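You operate a simulated robot arm through the tools that you are given. There is no shell and no other tool.

You run a simulated robot arm. Do the job below in one go: nothing can be reset, and whatever is moved stays where it is left.

Task
Switch on, pump the cylinder up to about 100 bar and shut the red valve to hold it.
Fine: set the dial to about 100 bar; stop the pump last; no oil spilt.

It is judged by the outcome, as a careful person would: the job done as asked, and still so three seconds after it is handed in. It fails if anything else is knocked over, pushed out of place, dropped, spilled or broken.

Robot
A 6-joint arm with a two-finger gripper, fixed in place. Base frame: the origin is at the foot of the arm, x ahead of it, y to its left, z up. Lengths are in m, angles in degrees, forces in N, time in s.
Its first joint turns from -166.0 to 166.0 degrees. Payload 2.45 kg.
The TCP is the grasp point between the finger pads, 0.02 m short of the fingertips. In the tool frame z runs along the fingers and y along their closing line. Largest opening 0.14 m; the body of the gripper starts 0.168 m behind the TCP.
Orientation is that of the tool frame in the base frame, as [roll, pitch, yaw] about the fixed x, y, z axes, in that order (R = Rz(yaw) Ry(pitch) Rx(roll)). With the fingers straight down and closing along the base's y, the tool's x points along the base's -x, its y along +y and its z along -z.

Tools
- The arm moves only by the tool arm_command. Its argument "plan" is a list of rows, each a list of 3 entries, a list of its own where there are three numbers: the turn, a rotation vector about the base's x, y, z in degrees, then the shift along the base's x, y, z in m, then the opening, from 0 (shut) to 1 (fully open). In form: [[[wx, wy, wz], [dx, dy, dz], fingers], ...]. A call has 1 to 20 rows; each row shifts and turns the commanded pose from where the row before left it. A row lasts 0.2 s, in which the tool goes at most 0.05 m and 8.6 degrees; a call with a longer step from one row to the next is refused whole, and so is a gripper value outside its range. A pose out of reach is approached as far as the arm can. The call stops where the force on the tool passes 90 N (or 10 N more than at its start, if that is more) or the arm is blocked; 0.2 s more then pass. The fingers move at their own pace (about 0.045 m/s each) and stop on an object; they squeeze with about 20 N. The grip force told is the motor's: it shows also when the fingers shut on nothing. Time passes only in rows, and 0.2 s behind the last, so rows that do not move let the fingers close. It gives the time, the measured TCP pose, the force on the tool (base axes), the opening and the grip force at its end, in the units of the frame above (readings bear some noise), with the torque about the TCP (base axes, N m) and any sound that the robot's microphone picked up.
- Cameras (640 x 400 px; columns grow to the right, rows downward): "scene" is fixed at [0.0511, 0.5008, 1.3507]; the picture's right is [-0.24, -0.97, 0.00], its down [-0.52, 0.13, -0.84] and it looks along [0.82, -0.20, -0.54] (base axes); focal length 320 px, centre (320, 200). "wrist" rides on the gripper at [0.078, 0.011, -0.209] in the tool frame; the picture's right is [-0.14, 0.99, 0.00], its down [-0.92, -0.13, -0.37] and it looks along [-0.37, -0.05, 0.93] (tool axes); focal length 280 px, centre (320, 200).
- snapshot(camera): a new picture of that camera. The clock stands still meanwhile.
- probe_pixels(camera, pixels): for up to 12 pixels [column, row] of the newest picture of that camera ("zoom" is the newest enlarged one), the place [x, y, z] in the base frame of the surface seen there, good to about 0.003 m. The clock stands still meanwhile.
- close_up(camera, box): a new picture of the part [left, top, right, bottom] of that camera's present view, enlarged. The clock stands still meanwhile.
- close_job(): hands the job in; it is judged then, once.

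Unless the task says otherwise, let go and move clear before handing in.

The tools are called after "Emit:" as a command line: name --argument value ..., lists and objects as JSON in quotes. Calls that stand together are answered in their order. arm_command: Moves the arm, as the interface text tells. Its arguments: {"type":"object","properties":{"plan":{"type":"array","items":{"type":"array"}}},"required":["plan"]} The other tools are called the same way: snapshot (camera) takes a picture; probe_pixels (camera, pixels) gives the place of the surface under pixels of a picture; close_up (camera, box) takes an enlarged picture of a part of a camera's view; close_job () hands the job in.

At the start:

```text
time_s: 0.0
ee_pos: [0.7215, 0.0799, 1.1439]
tcp_rot: [-180.0, -0.1, -180.0]
contact_force: [0.3, 0.4, 0.3]
wrist_torque: [0.02, -0.03, -0.01]
width: 0.1402
grip_force: 0.1
```

scene: 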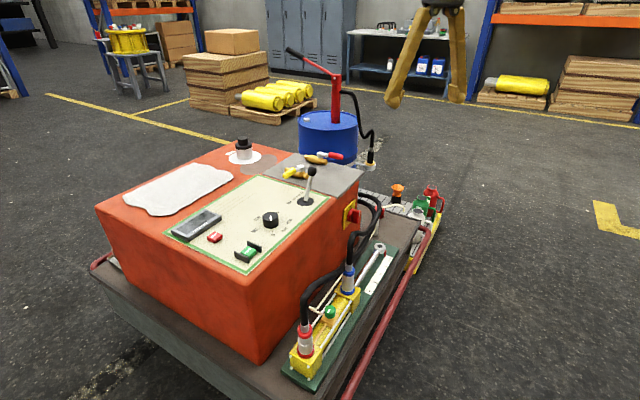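
wrist: 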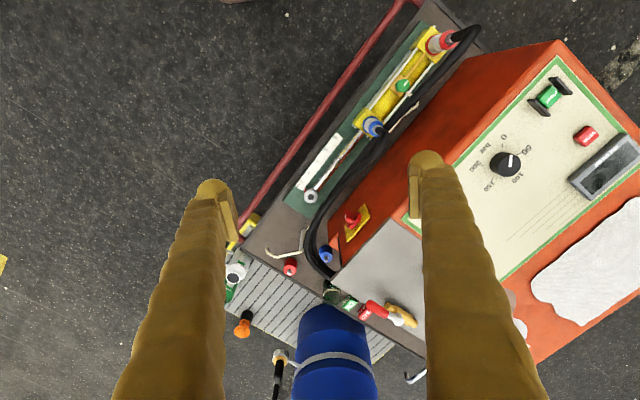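

The scene shows an orange pump unit with a control panel (dial near 270,219, green button near 247,252, red button near 215,237, lever near 308,185) and a cylinder with valves at the right. I'll take close-ups to identify each control.

Emit:
close_up --camera "scene" --box '[160, 150, 340, 270]'

Emit:
close_up --camera "scene" --box '[280, 150, 460, 270]'

Emit:
close_up --camera "scene" --box '[270, 230, 450, 400]'

Emit:
close_up --camera "wrist" --box '[420, 30, 640, 250]'

Emit:
close_up --camera "wrist" --box '[200, 180, 430, 400]'

Emit:
close_up --camera "wrist" --box '[290, 0, 500, 210]'

```text
3.33 times, centred on (250, 210) of scene
```

zoom: 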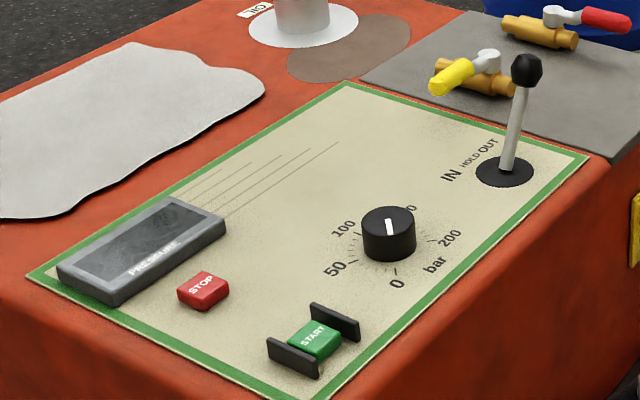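

```text
3.33 times, centred on (370, 210) of scene
```

zoom: 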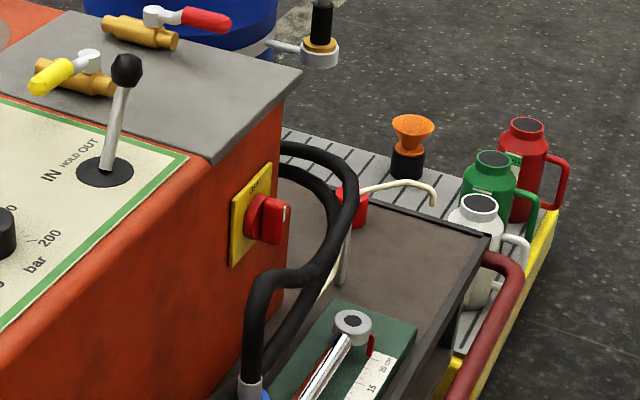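

```text
2.35 times, centred on (360, 315) of scene
```

zoom: 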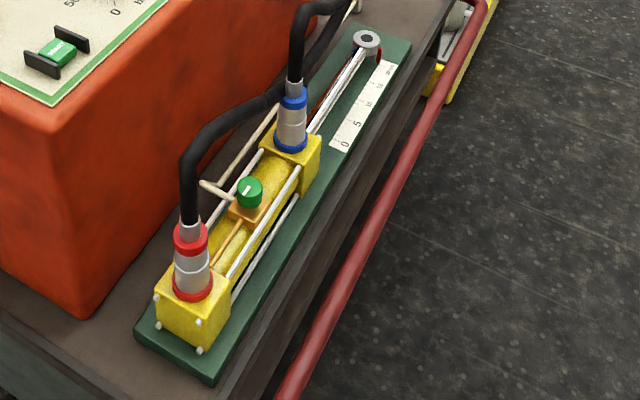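

```text
1.82 times, centred on (530, 140) of wrist
```

zoom: 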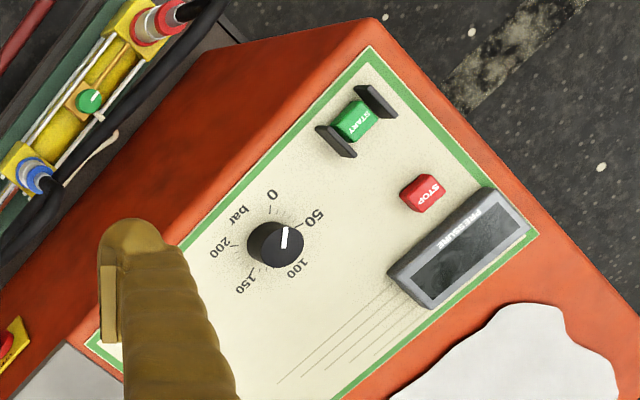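

```text
1.82 times, centred on (315, 290) of wrist
```

zoom: 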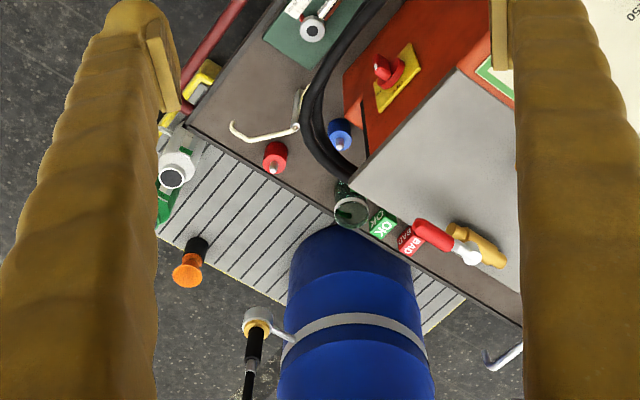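

```text
1.90 times, centred on (395, 105) of wrist
```

zoom: 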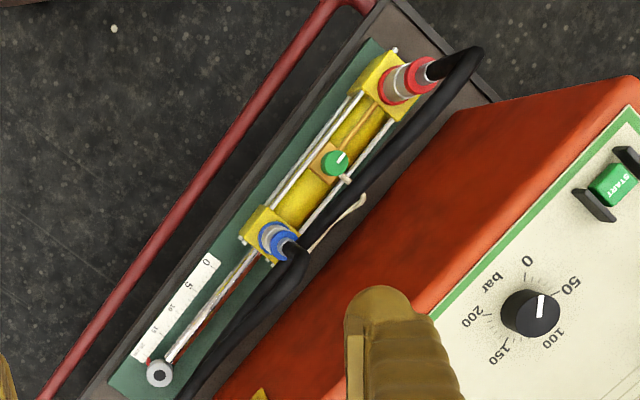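

The close-ups show START/STOP buttons, the dial (0–200 bar, pointing about 60–70), the IN/HOLD/OUT lever, red and yellow ball valves on the grey plate, and a red rotary main switch on the box's side. Next I'll enlarge the details further and probe positions.

Emit:
snapshot --camera "scene"

Emit:
probe_pixels --camera "scene" --pixels '[[270, 216], [247, 252], [215, 237], [313, 171], [303, 201], [197, 222], [356, 216], [335, 155], [318, 159], [288, 172], [297, 167], [330, 312]]'

Emit:
close_up --camera "scene" --box '[275, 140, 355, 190]'

Emit:
close_up --camera "scene" --box '[335, 190, 375, 240]'

Emit:
close_up --camera "scene" --box '[240, 190, 320, 240]'

Emit:
close_up --camera "scene" --box '[300, 290, 360, 340]'

Emit:
close_up --camera "scene" --box '[120, 120, 290, 220]'

Emit:
close_up --camera "scene" --box '[340, 225, 410, 300]'

```text
taken
```

scene: 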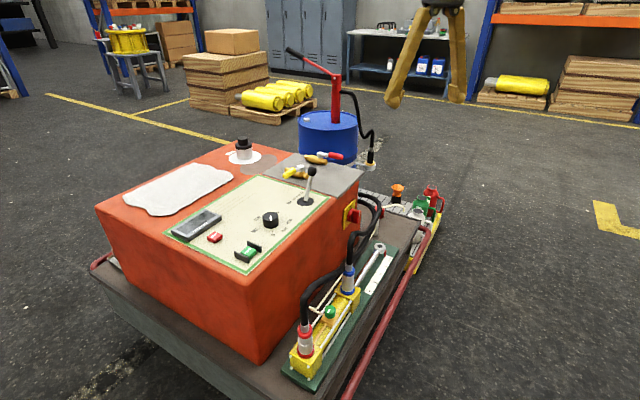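

```text
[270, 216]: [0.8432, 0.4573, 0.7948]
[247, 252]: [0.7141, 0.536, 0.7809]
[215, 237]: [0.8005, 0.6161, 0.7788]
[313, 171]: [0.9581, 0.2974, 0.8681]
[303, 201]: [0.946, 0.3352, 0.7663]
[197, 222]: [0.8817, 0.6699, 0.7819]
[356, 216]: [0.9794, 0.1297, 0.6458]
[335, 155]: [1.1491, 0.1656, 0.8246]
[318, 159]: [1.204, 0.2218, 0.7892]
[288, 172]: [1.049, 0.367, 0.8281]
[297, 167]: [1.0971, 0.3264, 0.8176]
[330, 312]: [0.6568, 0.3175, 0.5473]
```

```text
8.00 times, centred on (315, 165) of scene
```

zoom: 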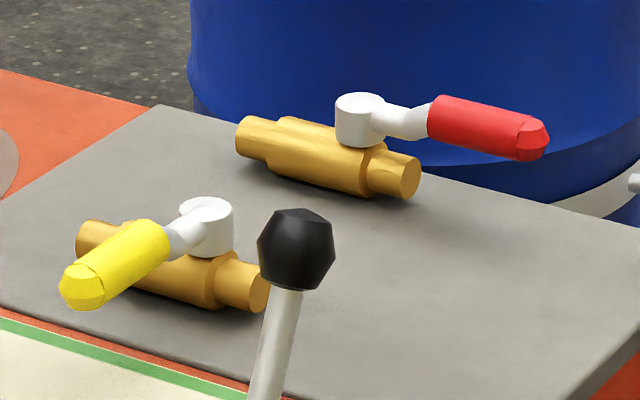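

```text
8.00 times, centred on (355, 215) of scene
```

zoom: 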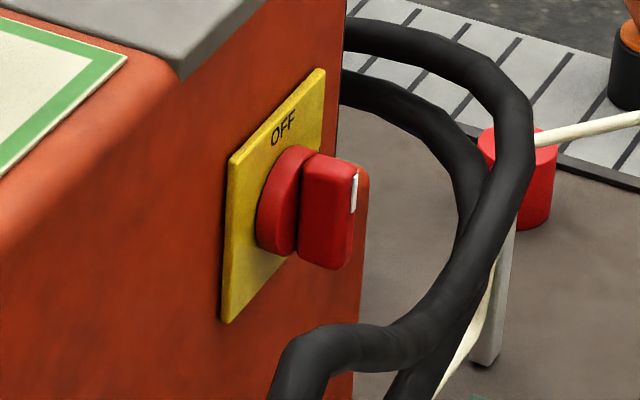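

```text
8.00 times, centred on (280, 215) of scene
```

zoom: 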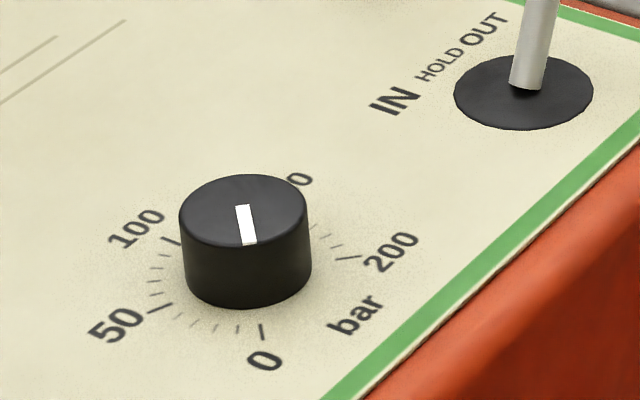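

```text
8.00 times, centred on (330, 315) of scene
```

zoom: 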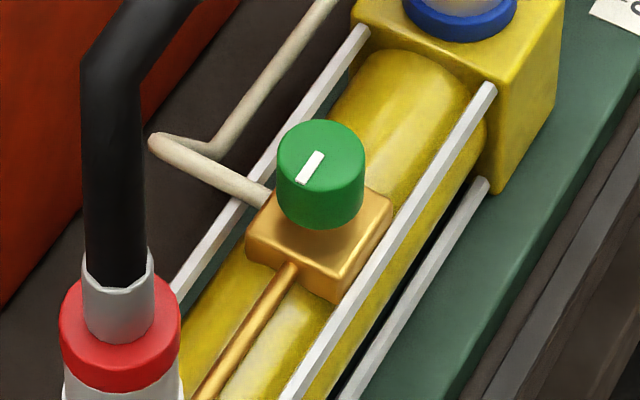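

```text
3.76 times, centred on (205, 170) of scene
```

zoom: 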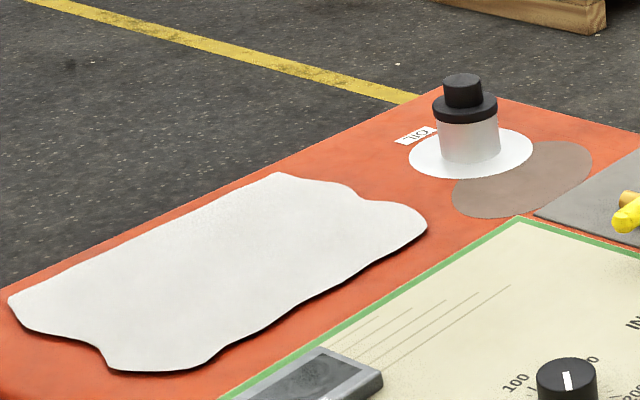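

```text
5.33 times, centred on (375, 262) of scene
```

zoom: 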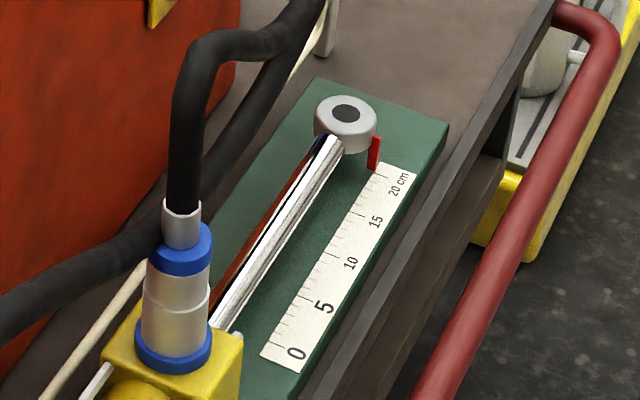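

The main switch reads OFF, the red valve's handle lies along its pipe (open), and the yellow one lies across it (possibly shut). The green knob on the cylinder with its cream tube needs care because it may be a bleed valve, so I'll look at it, the sight glass and the tube outlet closely in the wrist view.

Emit:
snapshot --camera "wrist"

Emit:
close_up --camera "wrist" --box '[310, 270, 420, 340]'

Emit:
close_up --camera "wrist" --box '[250, 200, 370, 290]'

Emit:
close_up --camera "wrist" --box '[340, 50, 440, 140]'

Emit:
close_up --camera "scene" --box '[380, 170, 450, 240]'

Emit:
probe_pixels --camera "wrist" --pixels '[[330, 292], [350, 303], [275, 255], [300, 235], [326, 252], [290, 267], [352, 218], [404, 86], [370, 310], [404, 316], [235, 270], [244, 322]]'

```text
taken
```

wrist: 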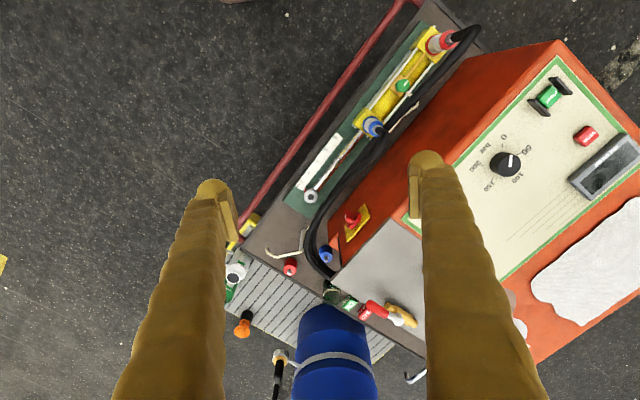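

```text
5.71 times, centred on (365, 305) of wrist
```

zoom: 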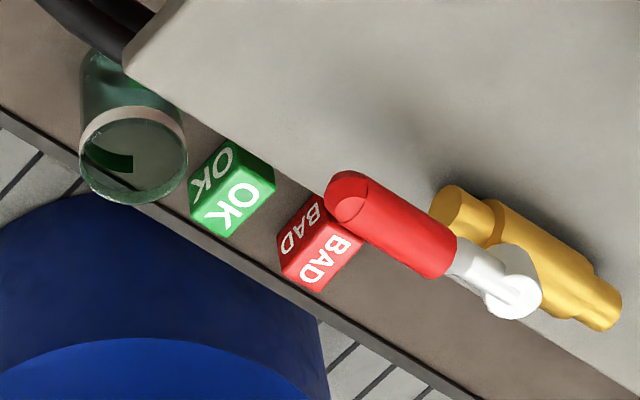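

```text
4.44 times, centred on (310, 245) of wrist
```

zoom: 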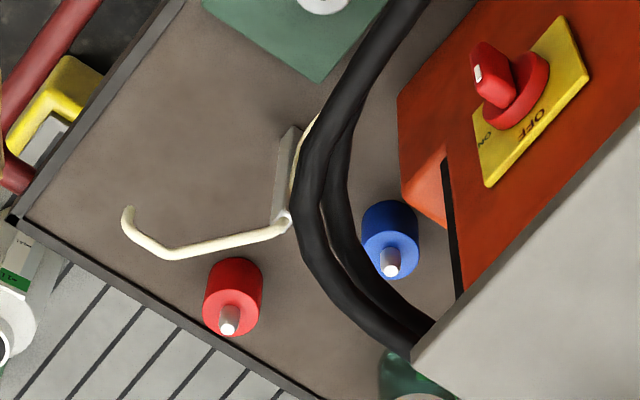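

```text
4.44 times, centred on (390, 95) of wrist
```

zoom: 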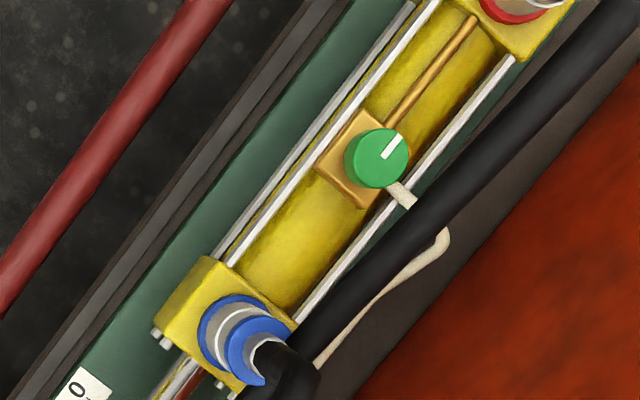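

```text
5.71 times, centred on (415, 205) of scene
```

zoom: 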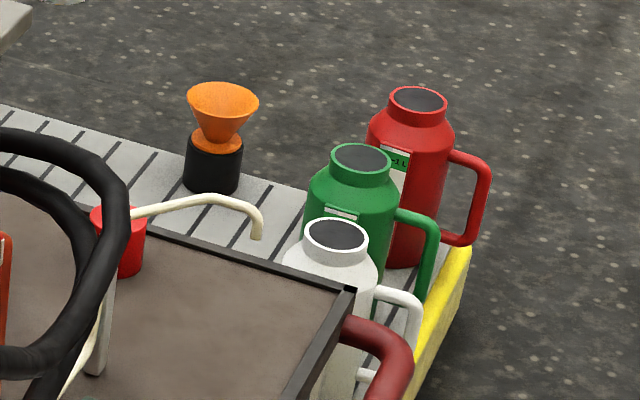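

```text
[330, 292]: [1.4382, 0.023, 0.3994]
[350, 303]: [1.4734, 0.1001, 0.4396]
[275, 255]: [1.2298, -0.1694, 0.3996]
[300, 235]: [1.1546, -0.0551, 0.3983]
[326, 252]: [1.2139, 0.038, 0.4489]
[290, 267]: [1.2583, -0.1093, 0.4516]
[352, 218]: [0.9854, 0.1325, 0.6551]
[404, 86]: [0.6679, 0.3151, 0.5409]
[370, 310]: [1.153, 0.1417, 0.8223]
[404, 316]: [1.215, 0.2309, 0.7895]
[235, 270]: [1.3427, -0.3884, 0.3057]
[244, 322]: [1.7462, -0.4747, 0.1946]
```

The dial's white line seems to point at 0, the lever seems upright at HOLD and the main switch at OFF. I'll probe the dial ticks, panel edges, buttons and lever to get exact geometry.

Emit:
close_up --camera "scene" --box '[240, 190, 320, 240]'

Emit:
probe_pixels --camera "zoom" --pixels '[[262, 332], [160, 307], [170, 240], [347, 257], [244, 210], [180, 212], [308, 212], [248, 240], [242, 206], [395, 100], [485, 28], [440, 65]]'

Emit:
close_up --camera "scene" --box '[180, 200, 276, 270]'

Emit:
close_up --camera "wrist" --box '[460, 110, 560, 210]'

```text
8.00 times, centred on (280, 215) of scene
```

zoom: 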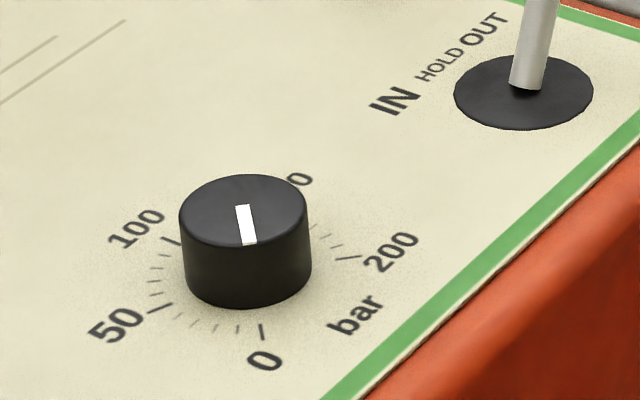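

```text
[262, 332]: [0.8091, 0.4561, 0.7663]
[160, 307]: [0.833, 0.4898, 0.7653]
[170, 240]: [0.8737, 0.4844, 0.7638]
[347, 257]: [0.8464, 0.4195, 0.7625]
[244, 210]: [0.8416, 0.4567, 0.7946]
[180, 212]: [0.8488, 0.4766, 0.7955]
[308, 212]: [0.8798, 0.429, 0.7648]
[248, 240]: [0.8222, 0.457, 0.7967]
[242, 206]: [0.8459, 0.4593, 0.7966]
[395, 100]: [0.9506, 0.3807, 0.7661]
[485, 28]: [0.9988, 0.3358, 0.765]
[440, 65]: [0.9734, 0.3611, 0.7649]
```

```text
5.71 times, centred on (228, 235) of scene
```

zoom: 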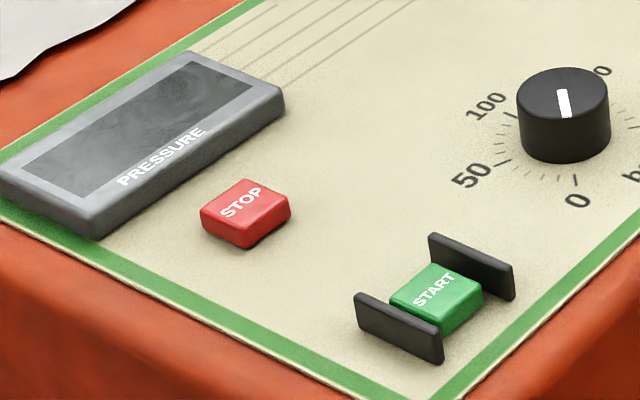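

```text
4.00 times, centred on (510, 160) of wrist
```

zoom: 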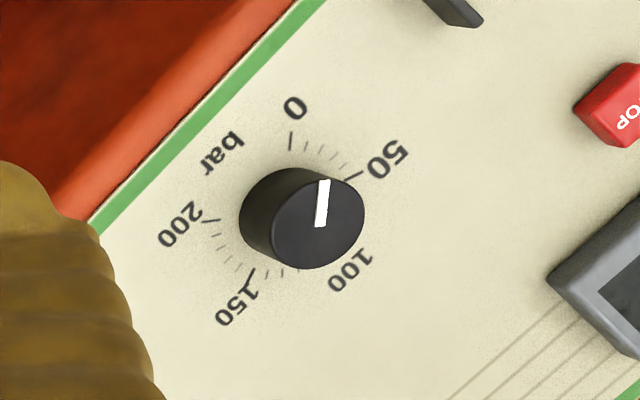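

Fitting the ticks puts the dial centre at about (0.847, 0.456). The pointer is at 0, and 100 bar is 135° clockwise from it. The lever seems to lean towards OUT, and I need a closer look at the green bleed knob, so I'll move the wrist camera above the cylinder.

Emit:
arm_command --plan '[[[0, 0, 0], [-0.01875, 0.0253, -0.0296], 1], [[0, 0, 0], [-0.01875, 0.0253, -0.0296], 1], [[0, 0, 0], [-0.01875, 0.0253, -0.0296], 1], [[0, 0, 0], [-0.01875, 0.0253, -0.0296], 1], [[0, 0, 0], [-0.01875, 0.0253, -0.0296], 1], [[0, 0, 0], [-0.01875, 0.0253, -0.0296], 1], [[0, 0, 0], [-0.01875, 0.0253, -0.0296], 1], [[0, 0, 0], [-0.01875, 0.0253, -0.0296], 1], [[0, 0, 0], [-0.01875, 0.0253, -0.0296], 1], [[0, 0, 0], [-0.01875, 0.0253, -0.0296], 1]]'

Emit:
snapshot --camera "wrist"

Emit:
close_up --camera "wrist" --box '[260, 150, 380, 250]'

Emit:
close_up --camera "scene" --box '[285, 155, 335, 215]'

Emit:
probe_pixels --camera "zoom" --pixels '[[320, 160], [270, 330], [290, 260]]'

```text
time_s: 2.2
ee_pos: [0.5348, 0.3347, 0.8466]
tcp_rot: [-180.0, 0.0, -180.0]
contact_force: [0.2, -0.2, -0.3]
wrist_torque: [0.04, -0.02, -0.01]
width: 0.1398
grip_force: 0.1
```

```text
taken
```

wrist: 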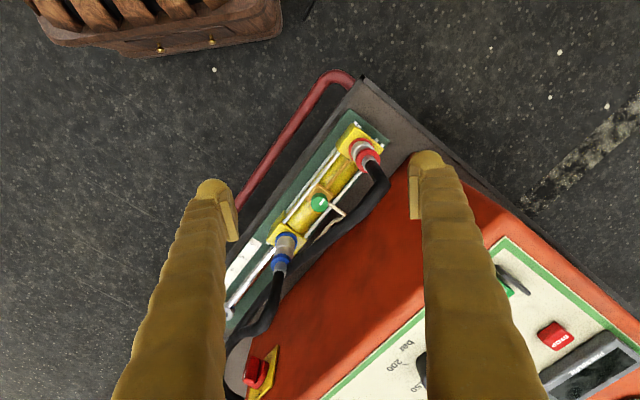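

```text
4.00 times, centred on (320, 200) of wrist
```

zoom: 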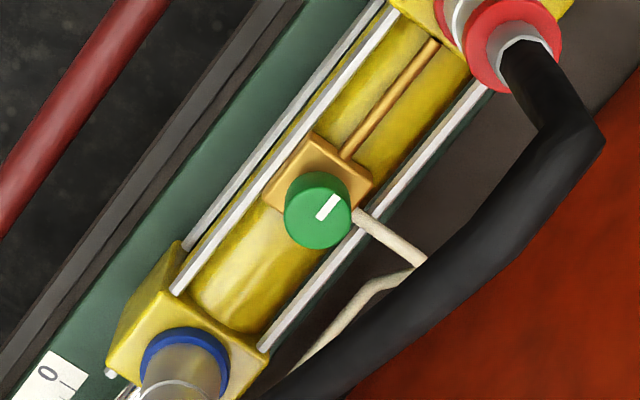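

```text
6.67 times, centred on (310, 185) of scene
```

zoom: 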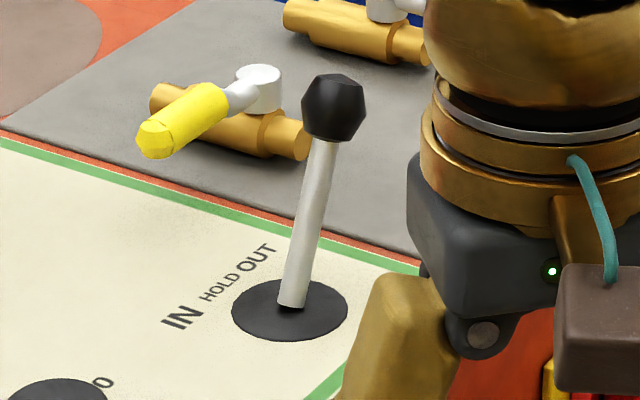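

```text
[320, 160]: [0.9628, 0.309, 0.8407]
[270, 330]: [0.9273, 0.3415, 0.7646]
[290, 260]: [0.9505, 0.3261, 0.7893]
```

The green knob's line (zoom 327,207) lies along the cylinder, across the cream outlet, so I take the bleed as shut. The lever leans about 22° towards OUT. Next I'll look at the main switch face and the hoses near it.

Emit:
arm_command --plan '[[[0, 0, 0], [0.03, -0.035, 0.01], 1], [[0, 0, 0], [0.03, -0.035, 0.01], 1], [[0, 0, 0], [0.03, -0.035, 0.01], 1], [[0, 0, 0], [0.03, -0.035, 0.01], 1], [[0, 0, 0], [0.03, -0.035, 0.01], 1], [[0, 0, 0], [0.01, -0.035, 0.01], 1], [[0, 0, 0], [0.01, -0.035, 0.0], 1], [[0, 0, 0], [0.0, 0, 0.0], 1]]'

Emit:
snapshot --camera "wrist"

Emit:
snapshot --camera "scene"

```text
time_s: 4.0
ee_pos: [0.7061, 0.0876, 0.9067]
tcp_rot: [179.9, -0.1, -179.9]
contact_force: [0.5, -0.3, 0.3]
wrist_torque: [0.03, -0.04, -0.02]
width: 0.1399
grip_force: 0.0
```

```text
taken
```

wrist: 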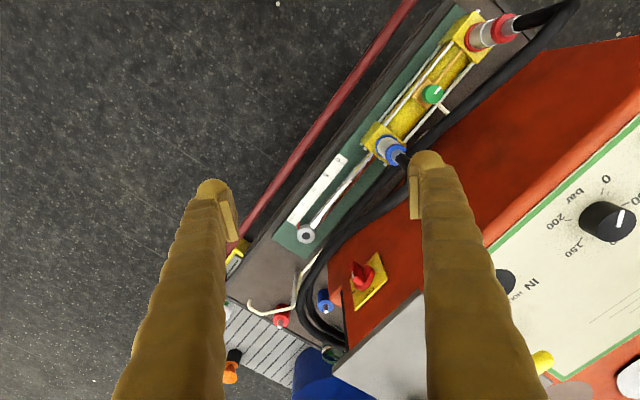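

```text
taken
```

scene: 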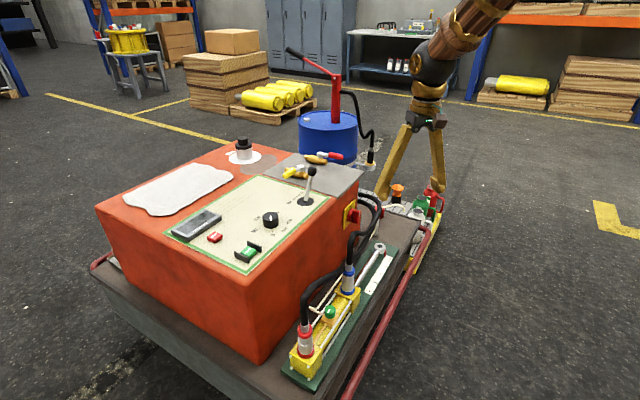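

Emit:
close_up --camera "wrist" --box '[295, 210, 415, 330]'

Emit:
probe_pixels --camera "wrist" --pixels '[[362, 268], [357, 300], [381, 256], [382, 279], [356, 308], [345, 292], [330, 235], [308, 285], [318, 300], [402, 150], [480, 220], [350, 320]]'

Emit:
close_up --camera "scene" --box '[335, 190, 395, 240]'

Emit:
probe_pixels --camera "zoom" --pixels '[[240, 100], [240, 120]]'

```text
3.33 times, centred on (355, 270) of wrist
```

zoom: 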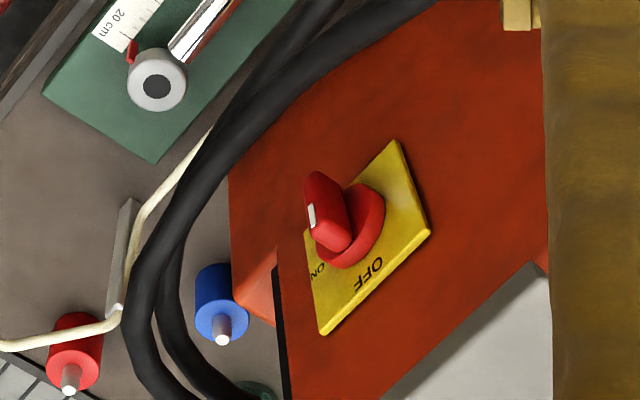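

```text
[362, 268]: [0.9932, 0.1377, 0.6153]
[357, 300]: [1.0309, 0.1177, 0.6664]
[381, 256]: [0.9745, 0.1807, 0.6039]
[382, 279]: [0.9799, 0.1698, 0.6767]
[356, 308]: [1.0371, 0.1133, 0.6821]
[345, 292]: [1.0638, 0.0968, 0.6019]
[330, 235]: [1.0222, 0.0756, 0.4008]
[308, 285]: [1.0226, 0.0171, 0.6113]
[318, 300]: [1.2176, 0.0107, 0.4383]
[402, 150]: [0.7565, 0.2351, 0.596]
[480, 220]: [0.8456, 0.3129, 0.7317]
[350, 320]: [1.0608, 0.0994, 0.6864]
```

```text
8.00 times, centred on (365, 215) of scene
```

zoom: 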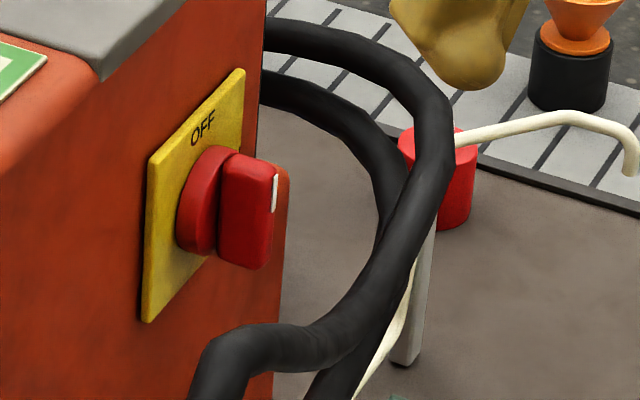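

```text
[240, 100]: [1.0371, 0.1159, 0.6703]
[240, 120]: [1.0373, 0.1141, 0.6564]
```

The yellow plate spans (0.979,0.170)–(1.037,0.113) at z 0.60–0.68, so the face runs at 45° and OFF is up with ON on the far side. I'll probe the hose path and the bar's extents before approaching horizontally.

Emit:
close_up --camera "wrist" --box '[295, 210, 415, 330]'

Emit:
probe_pixels --camera "zoom" --pixels '[[320, 50], [250, 130], [200, 190], [150, 270], [190, 260], [155, 85], [312, 215], [325, 190], [340, 240], [375, 200], [306, 190], [348, 200]]'

Emit:
close_up --camera "scene" --box '[335, 190, 395, 240]'

Emit:
probe_pixels --camera "zoom" --pixels '[[250, 165], [225, 230], [250, 255], [275, 185], [190, 210], [160, 160], [145, 310], [260, 340], [340, 320], [425, 170], [420, 90], [235, 210]]'

```text
3.33 times, centred on (355, 270) of wrist
```

zoom: 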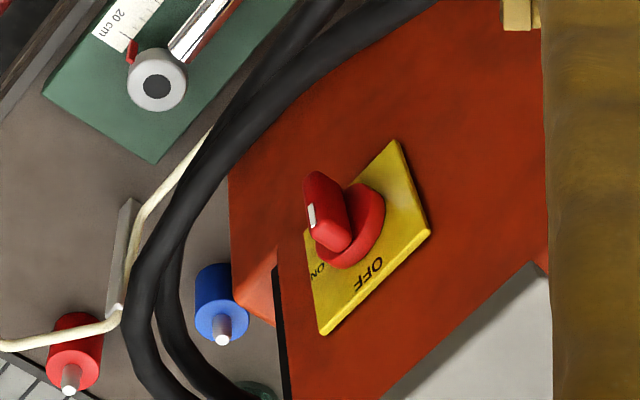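

```text
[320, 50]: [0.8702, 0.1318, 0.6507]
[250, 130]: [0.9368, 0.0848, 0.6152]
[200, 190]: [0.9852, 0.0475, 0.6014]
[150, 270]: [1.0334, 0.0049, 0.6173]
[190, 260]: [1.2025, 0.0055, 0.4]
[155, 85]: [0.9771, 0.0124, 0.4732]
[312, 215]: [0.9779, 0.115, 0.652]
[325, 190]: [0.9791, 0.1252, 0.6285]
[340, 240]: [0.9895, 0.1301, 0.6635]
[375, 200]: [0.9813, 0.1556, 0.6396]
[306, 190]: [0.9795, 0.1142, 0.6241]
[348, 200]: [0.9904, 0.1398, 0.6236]
```

```text
8.00 times, centred on (365, 215) of scene
```

zoom: 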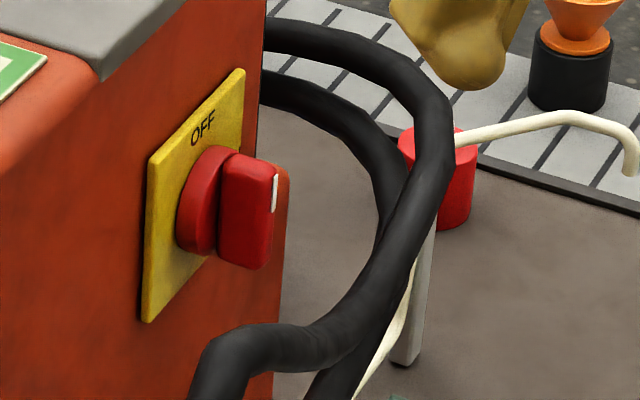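

```text
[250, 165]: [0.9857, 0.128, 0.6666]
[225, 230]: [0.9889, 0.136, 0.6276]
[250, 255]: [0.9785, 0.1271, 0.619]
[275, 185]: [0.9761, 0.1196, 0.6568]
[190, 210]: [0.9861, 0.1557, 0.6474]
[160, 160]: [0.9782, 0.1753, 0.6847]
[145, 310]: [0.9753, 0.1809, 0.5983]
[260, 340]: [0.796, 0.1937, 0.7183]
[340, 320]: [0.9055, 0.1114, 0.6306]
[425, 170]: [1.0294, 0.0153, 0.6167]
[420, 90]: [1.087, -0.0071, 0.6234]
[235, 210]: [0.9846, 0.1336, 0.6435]
```

The hose runs close below and in front of the switch (top at z about 0.615–0.65, 0.09 off the face). So I'll come from above with closed fingers tilted 30° and push the bar's top over towards ON. First I'll turn, tilt and close the fingers in free space.

Emit:
arm_command --plan '[[[0, 0, 7.5], [0, 0, 0], 0], [[0, 0, 7.5], [0, 0, 0], 0], [[0, 0, 7.5], [0, 0, 0], 0], [[0, 0, 7.5], [0, 0, 0], 0], [[0, 0, 7.5], [0, 0, 0], 0], [[0, 0, 7.5], [0, 0, 0], 0], [[5.3, -5.3, 0], [0, 0, 0], 0], [[5.3, -5.3, 0], [0, 0, 0], 0], [[5.3, -5.3, 0], [0, 0, 0], 0], [[5.3, -5.3, 0], [0, 0, 0], 0], [[0, 0, 0], [0.04, 0.003, -0.02], 0], [[0, 0, 0], [0.04, 0.003, -0.02], 0], [[0, 0, 0], [0.04, 0.003, -0.02], 0], [[0, 0, 0], [0.04, 0.003, -0.02], 0], [[0, 0, 0], [0.025, 0.0, -0.02], 0], [[0, 0, 0], [0, 0, 0], 0]]'

Emit:
snapshot --camera "wrist"

Emit:
snapshot --camera "scene"

```text
time_s: 7.4
ee_pos: [0.891, 0.0999, 0.8078]
tcp_rot: [180.0, 30.0, -135.0]
contact_force: [0.3, 0.3, 0.0]
wrist_torque: [0.0, 0.0, 0.0]
width: 0.0
grip_force: 20.2
```

```text
taken
```

wrist: 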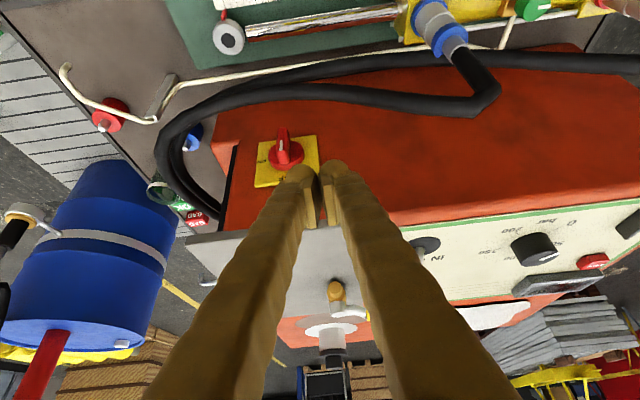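

```text
taken
```

scene: 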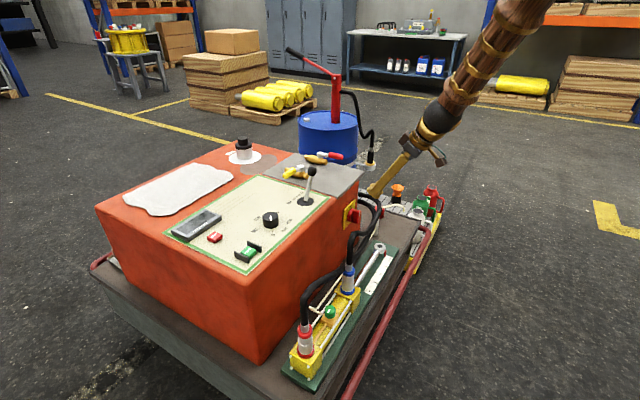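

The fingers are shut and tilted as planned, just to the left of the switch in the wrist view (switch at about 285,150). I'll take a closer look at the switch labels.

Emit:
close_up --camera "wrist" --box '[230, 110, 350, 200]'

Emit:
probe_pixels --camera "zoom" --pixels '[[290, 110], [280, 150], [285, 170], [270, 200], [310, 190], [250, 210], [320, 230], [190, 240], [470, 140], [270, 100], [310, 120], [290, 220]]'

```text
4.44 times, centred on (290, 155) of wrist
```

zoom: 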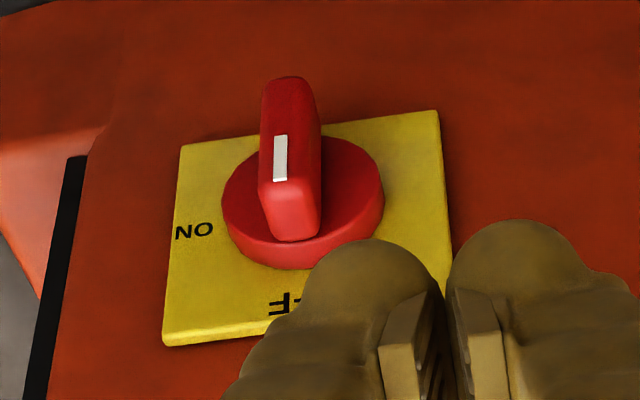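

```text
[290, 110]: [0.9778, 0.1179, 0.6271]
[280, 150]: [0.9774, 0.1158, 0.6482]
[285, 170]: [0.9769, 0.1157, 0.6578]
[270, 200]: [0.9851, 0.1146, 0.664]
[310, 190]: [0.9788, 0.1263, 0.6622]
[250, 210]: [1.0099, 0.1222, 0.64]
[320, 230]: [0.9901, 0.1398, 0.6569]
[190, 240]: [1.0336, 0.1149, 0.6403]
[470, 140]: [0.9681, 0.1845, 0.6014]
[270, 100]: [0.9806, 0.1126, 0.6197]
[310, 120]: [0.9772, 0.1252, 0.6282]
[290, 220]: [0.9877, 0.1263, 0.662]
```

ON is on the far side of the plate (zoom 195,232) and the bar stands at OFF. I'll bring the fingertips down beside the upper half of the bar, on its near-left side.

Emit:
arm_command --plan '[[[0, 0, 0], [0.0205, 0.025, -0.02], 0], [[0, 0, 0], [0.0205, 0.025, -0.02], 0], [[0, 0, 0], [0, 0, -0.03], 0], [[0, 0, 0], [0, 0, -0.03], 0], [[0, 0, 0], [0, 0, -0.035], 0], [[0, 0, 0], [0, 0, 0], 0]]'

Emit:
close_up --camera "wrist" --box '[230, 110, 390, 230]'

Emit:
close_up --camera "scene" --box '[325, 170, 405, 240]'

```text
time_s: 8.8
ee_pos: [0.9298, 0.1503, 0.6711]
tcp_rot: [-180.0, 30.0, -135.1]
contact_force: [0.5, -0.2, 0.6]
wrist_torque: [0.01, -0.02, -0.03]
width: 0.0001
grip_force: 20.0
```

```text
3.33 times, centred on (310, 170) of wrist
```

zoom: 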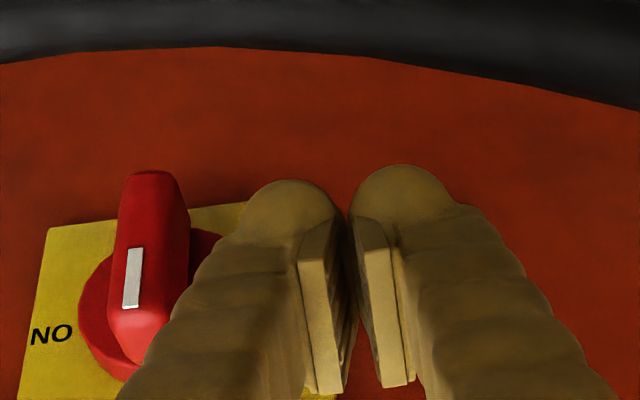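

```text
5.71 times, centred on (365, 205) of scene
```

zoom: 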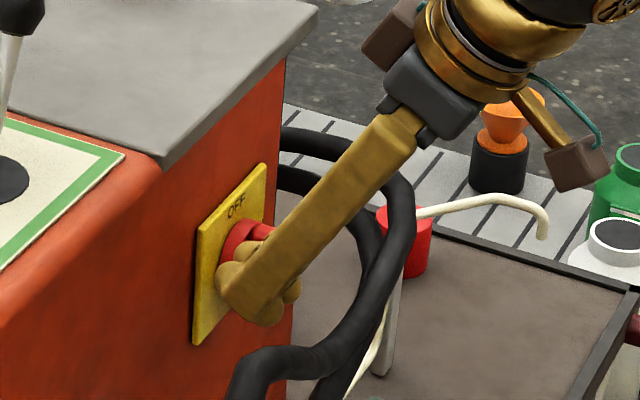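

The fingertips sit beside the bar with no contact. Now I'll push along the face towards ON in small steps.

Emit:
arm_command --plan '[[[0, 0, 0], [0.00707, -0.00707, 0], 0], [[0, 0, 0], [0.00707, -0.00707, 0], 0], [[0, 0, 0], [0.00707, -0.00707, 0], 0], [[0, 0, 0], [0, 0, 0], 0]]'

Emit:
close_up --camera "wrist" --box '[230, 110, 390, 230]'

Emit:
close_up --camera "scene" --box '[325, 170, 405, 240]'

```text
time_s: 9.8
ee_pos: [0.9521, 0.1292, 0.6716]
tcp_rot: [180.0, 30.1, -135.0]
contact_force: [-0.1, 0.7, -0.2]
wrist_torque: [0.02, 0.02, 0.01]
width: 0.0
grip_force: 20.0
```

```text
3.33 times, centred on (310, 170) of wrist
```

zoom: 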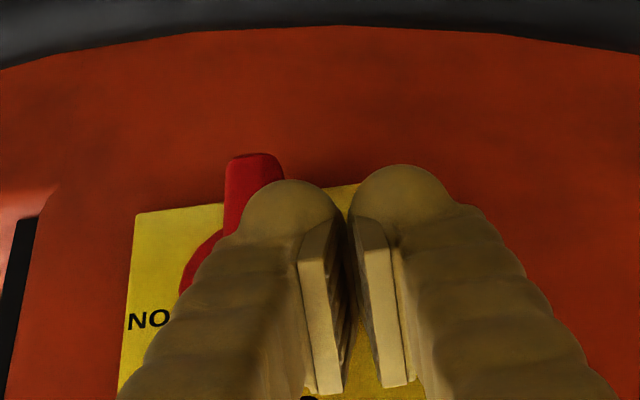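

```text
5.71 times, centred on (365, 205) of scene
```

zoom: 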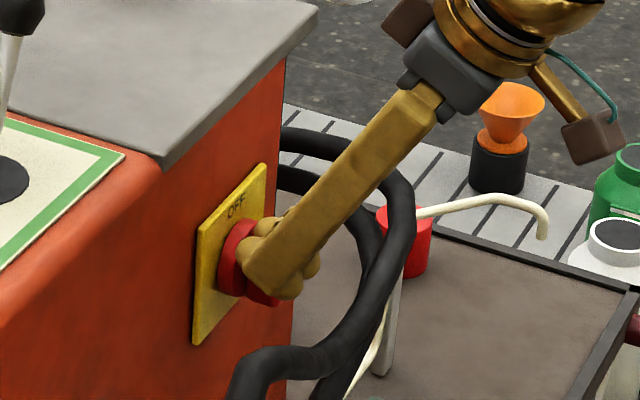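

No contact force yet (TCP u about 0.582, bar's side at about 0.602), so I'll keep pushing in small steps.

Emit:
arm_command --plan '[[[0, 0, 0], [0.00707, -0.00707, 0], 0], [[0, 0, 0], [0.0035, -0.0035, 0], 0], [[0, 0, 0], [0, 0, 0], 0]]'

Emit:
close_up --camera "wrist" --box '[230, 110, 390, 230]'

Emit:
close_up --camera "scene" --box '[325, 170, 405, 240]'

```text
time_s: 10.6
ee_pos: [0.9638, 0.1178, 0.6705]
tcp_rot: [180.0, 30.0, -135.0]
contact_force: [-1.4, 0.4, 1.1]
wrist_torque: [0.01, 0.01, 0.02]
width: 0.0001
grip_force: 19.6
```

```text
3.33 times, centred on (310, 170) of wrist
```

zoom: 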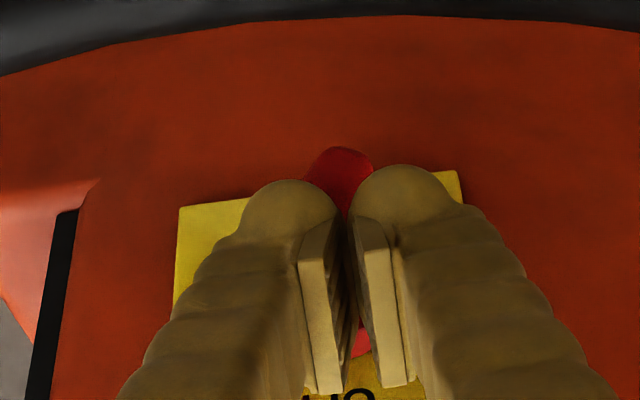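

```text
5.71 times, centred on (365, 205) of scene
```

zoom: 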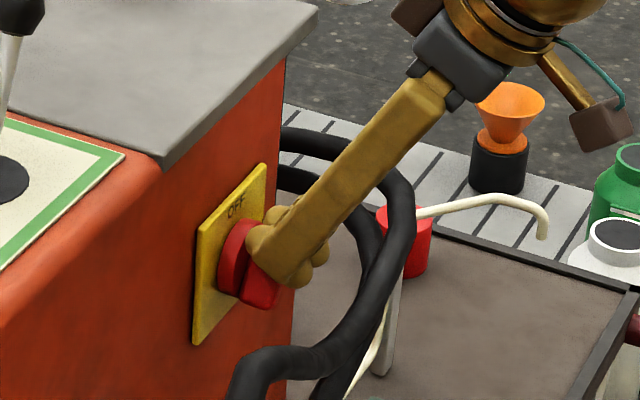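

The bar's lower end has swung over (zoom 340,170), so it is turning the right way with about 1 N. I'll go on pushing, then press down.

Emit:
arm_command --plan '[[[0, 0, 0], [0.00707, -0.00707, 0], 0], [[0, 0, 0], [0.00707, -0.00707, 0], 0], [[0, 0, 0], [0, 0, 0], 0]]'

Emit:
close_up --camera "wrist" --box '[230, 110, 390, 230]'

Emit:
close_up --camera "scene" --box '[325, 170, 405, 240]'

```text
time_s: 11.4
ee_pos: [0.9772, 0.104, 0.6711]
tcp_rot: [179.8, 30.0, -135.0]
contact_force: [0.0, -0.1, 0.0]
wrist_torque: [-0.01, 0.01, 0.0]
width: 0.0001
grip_force: 20.3
```

```text
3.33 times, centred on (310, 170) of wrist
```

zoom: 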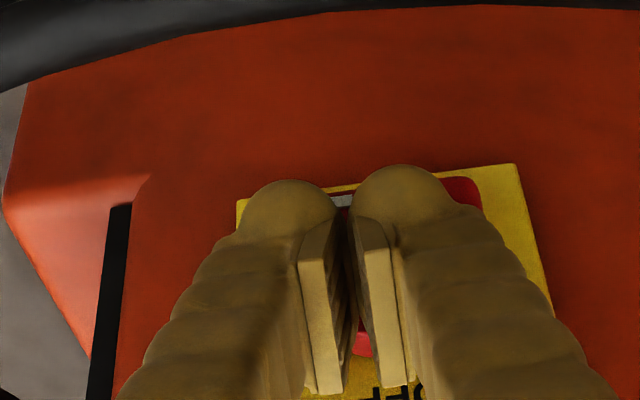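

```text
5.71 times, centred on (365, 205) of scene
```

zoom: 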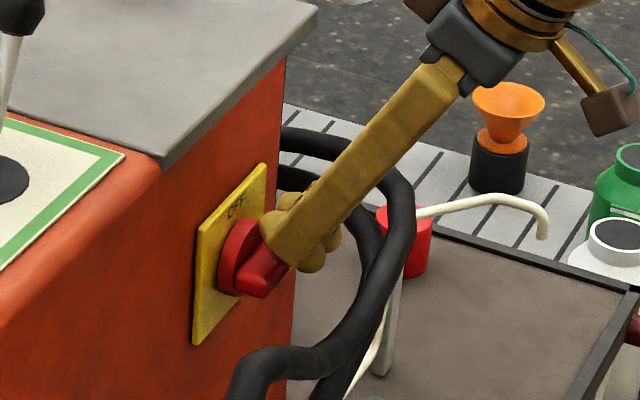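

The bar now lies well over (scene zoom 260,275) with no force left. I'll press down about 12 mm to finish, then back off and look.

Emit:
arm_command --plan '[[[0, 0, 0], [0, 0, -0.006], 0], [[0, 0, 0], [0, 0, -0.006], 0], [[0, 0, 0], [0, 0, 0], 0], [[0, 0, 0], [0, 0, 0.02], 0], [[0, 0, 0], [-0.01, -0.01, 0.04], 0], [[0, 0, 0], [-0.03, -0.02, 0.03], 0], [[0, 0, 0], [-0.03, -0.02, 0.02], 0], [[0, 0, 0], [0, 0, 0], 0]]'

Emit:
snapshot --camera "wrist"

Emit:
close_up --camera "scene" --box '[325, 170, 405, 240]'

Emit:
close_up --camera "scene" --box '[160, 190, 260, 260]'

```text
time_s: 13.2
ee_pos: [0.906, 0.0555, 0.7708]
tcp_rot: [-180.0, 30.0, -135.0]
contact_force: [0.0, -1.0, 0.3]
wrist_torque: [-0.02, -0.03, 0.02]
width: 0.0
grip_force: 29.0
```

```text
taken
```

wrist: 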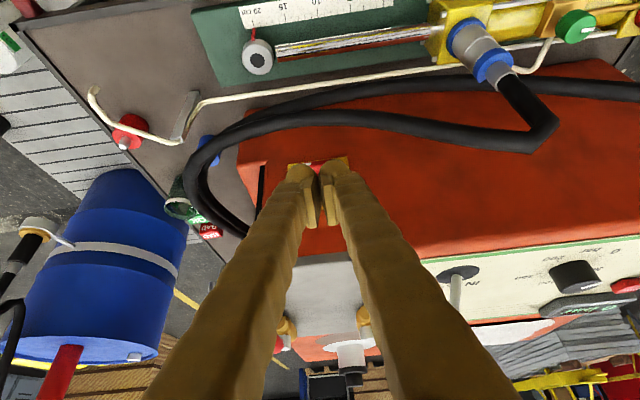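

```text
5.71 times, centred on (365, 205) of scene
```

zoom: 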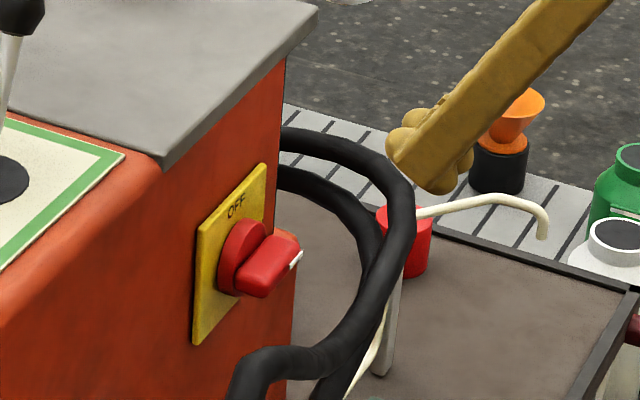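

```text
5.71 times, centred on (210, 225) of scene
```

zoom: 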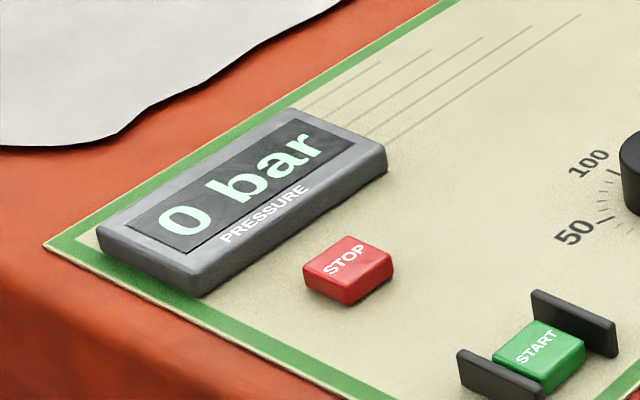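

The main switch is at ON and the display now reads "0 bar". Next I'll measure the START button, its two guards and the STOP button.

Emit:
close_up --camera "scene" --box '[195, 220, 275, 270]'

Emit:
probe_pixels --camera "zoom" --pixels '[[320, 250], [420, 270], [430, 200], [470, 230], [520, 275], [350, 290], [440, 330], [160, 135], [330, 280], [370, 220], [310, 260], [480, 280]]'

```text
8.00 times, centred on (235, 245) of scene
```

zoom: 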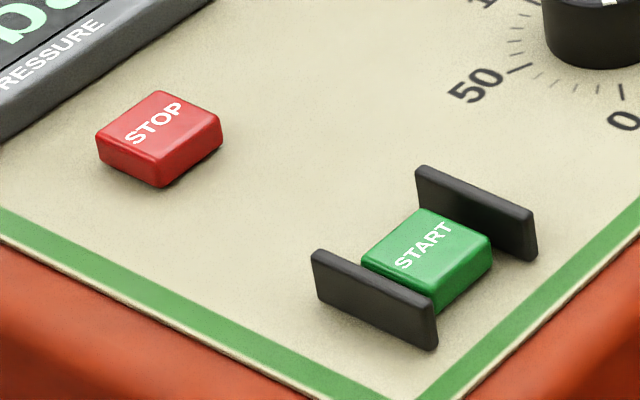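

```text
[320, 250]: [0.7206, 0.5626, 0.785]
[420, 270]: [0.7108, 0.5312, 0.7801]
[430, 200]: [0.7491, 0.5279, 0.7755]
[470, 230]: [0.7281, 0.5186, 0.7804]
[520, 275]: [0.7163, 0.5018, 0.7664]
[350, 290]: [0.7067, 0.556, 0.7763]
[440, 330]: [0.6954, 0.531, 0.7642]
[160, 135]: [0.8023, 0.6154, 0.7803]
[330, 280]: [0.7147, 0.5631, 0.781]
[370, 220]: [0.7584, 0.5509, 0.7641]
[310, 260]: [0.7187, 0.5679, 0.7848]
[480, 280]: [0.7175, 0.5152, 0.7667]
```

START's centre is at about u=0.13, n=0.885 (x 0.715, y 0.535) with a gap of roughly 34 mm between the guards, so I'll press with just one finger. I'll rise, untilt, part the fingers to 60 mm and go above it.

Emit:
arm_command --plan '[[[0, 0, 0], [0, 0, 0.045], 0], [[-5.3, 5.3, 0], [0, 0, 0.045], 0], [[-5.3, 5.3, 0], [0, 0, 0.045], 0.43], [[-5.3, 5.3, 0], [0, 0, 0.045], 0.43], [[-5.3, 5.3, 0], [-0.0176, 0.042, 0], 0.43], [[0, 0, 0], [-0.0176, 0.042, 0], 0.43], [[0, 0, 0], [-0.0176, 0.042, 0], 0.43], [[0, 0, 0], [-0.0176, 0.042, 0], 0.43], [[0, 0, 0], [-0.0176, 0.042, 0], 0.43], [[0, 0, 0], [-0.0176, 0.042, 0], 0.43], [[0, 0, 0], [-0.0176, 0.042, 0], 0.43], [[0, 0, 0], [-0.0176, 0.042, 0], 0.43], [[0, 0, 0], [-0.0176, 0.042, 0], 0.43], [[0, 0, 0], [-0.0176, 0.042, 0], 0.43], [[0, 0, 0], [-0.0176, 0.042, 0], 0.43], [[0, 0, 0], [-0.0176, 0.042, -0.03], 0.43], [[0, 0, 0], [0, 0, -0.04], 0.43], [[0, 0, 0], [0, 0, -0.03], 0.43], [[0, 0, 0], [0, 0, 0], 0.43]]'

Emit:
snapshot --camera "wrist"

Emit:
snapshot --camera "scene"

```text
refused: row 16 steps farther than a row can; nothing moved
```

```text
taken
```

wrist: 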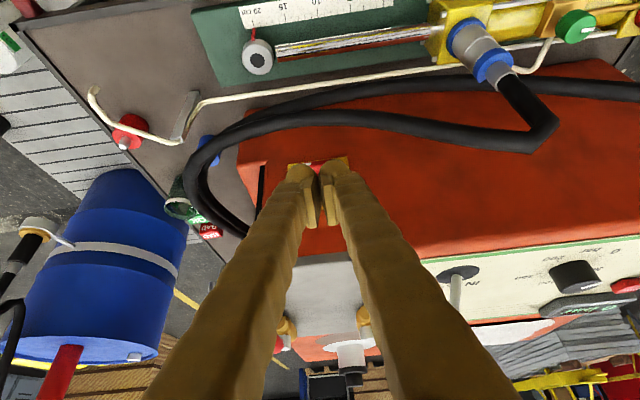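

```text
taken
```

scene: 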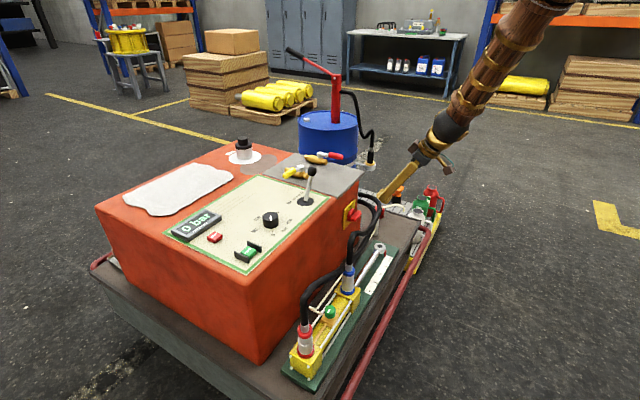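

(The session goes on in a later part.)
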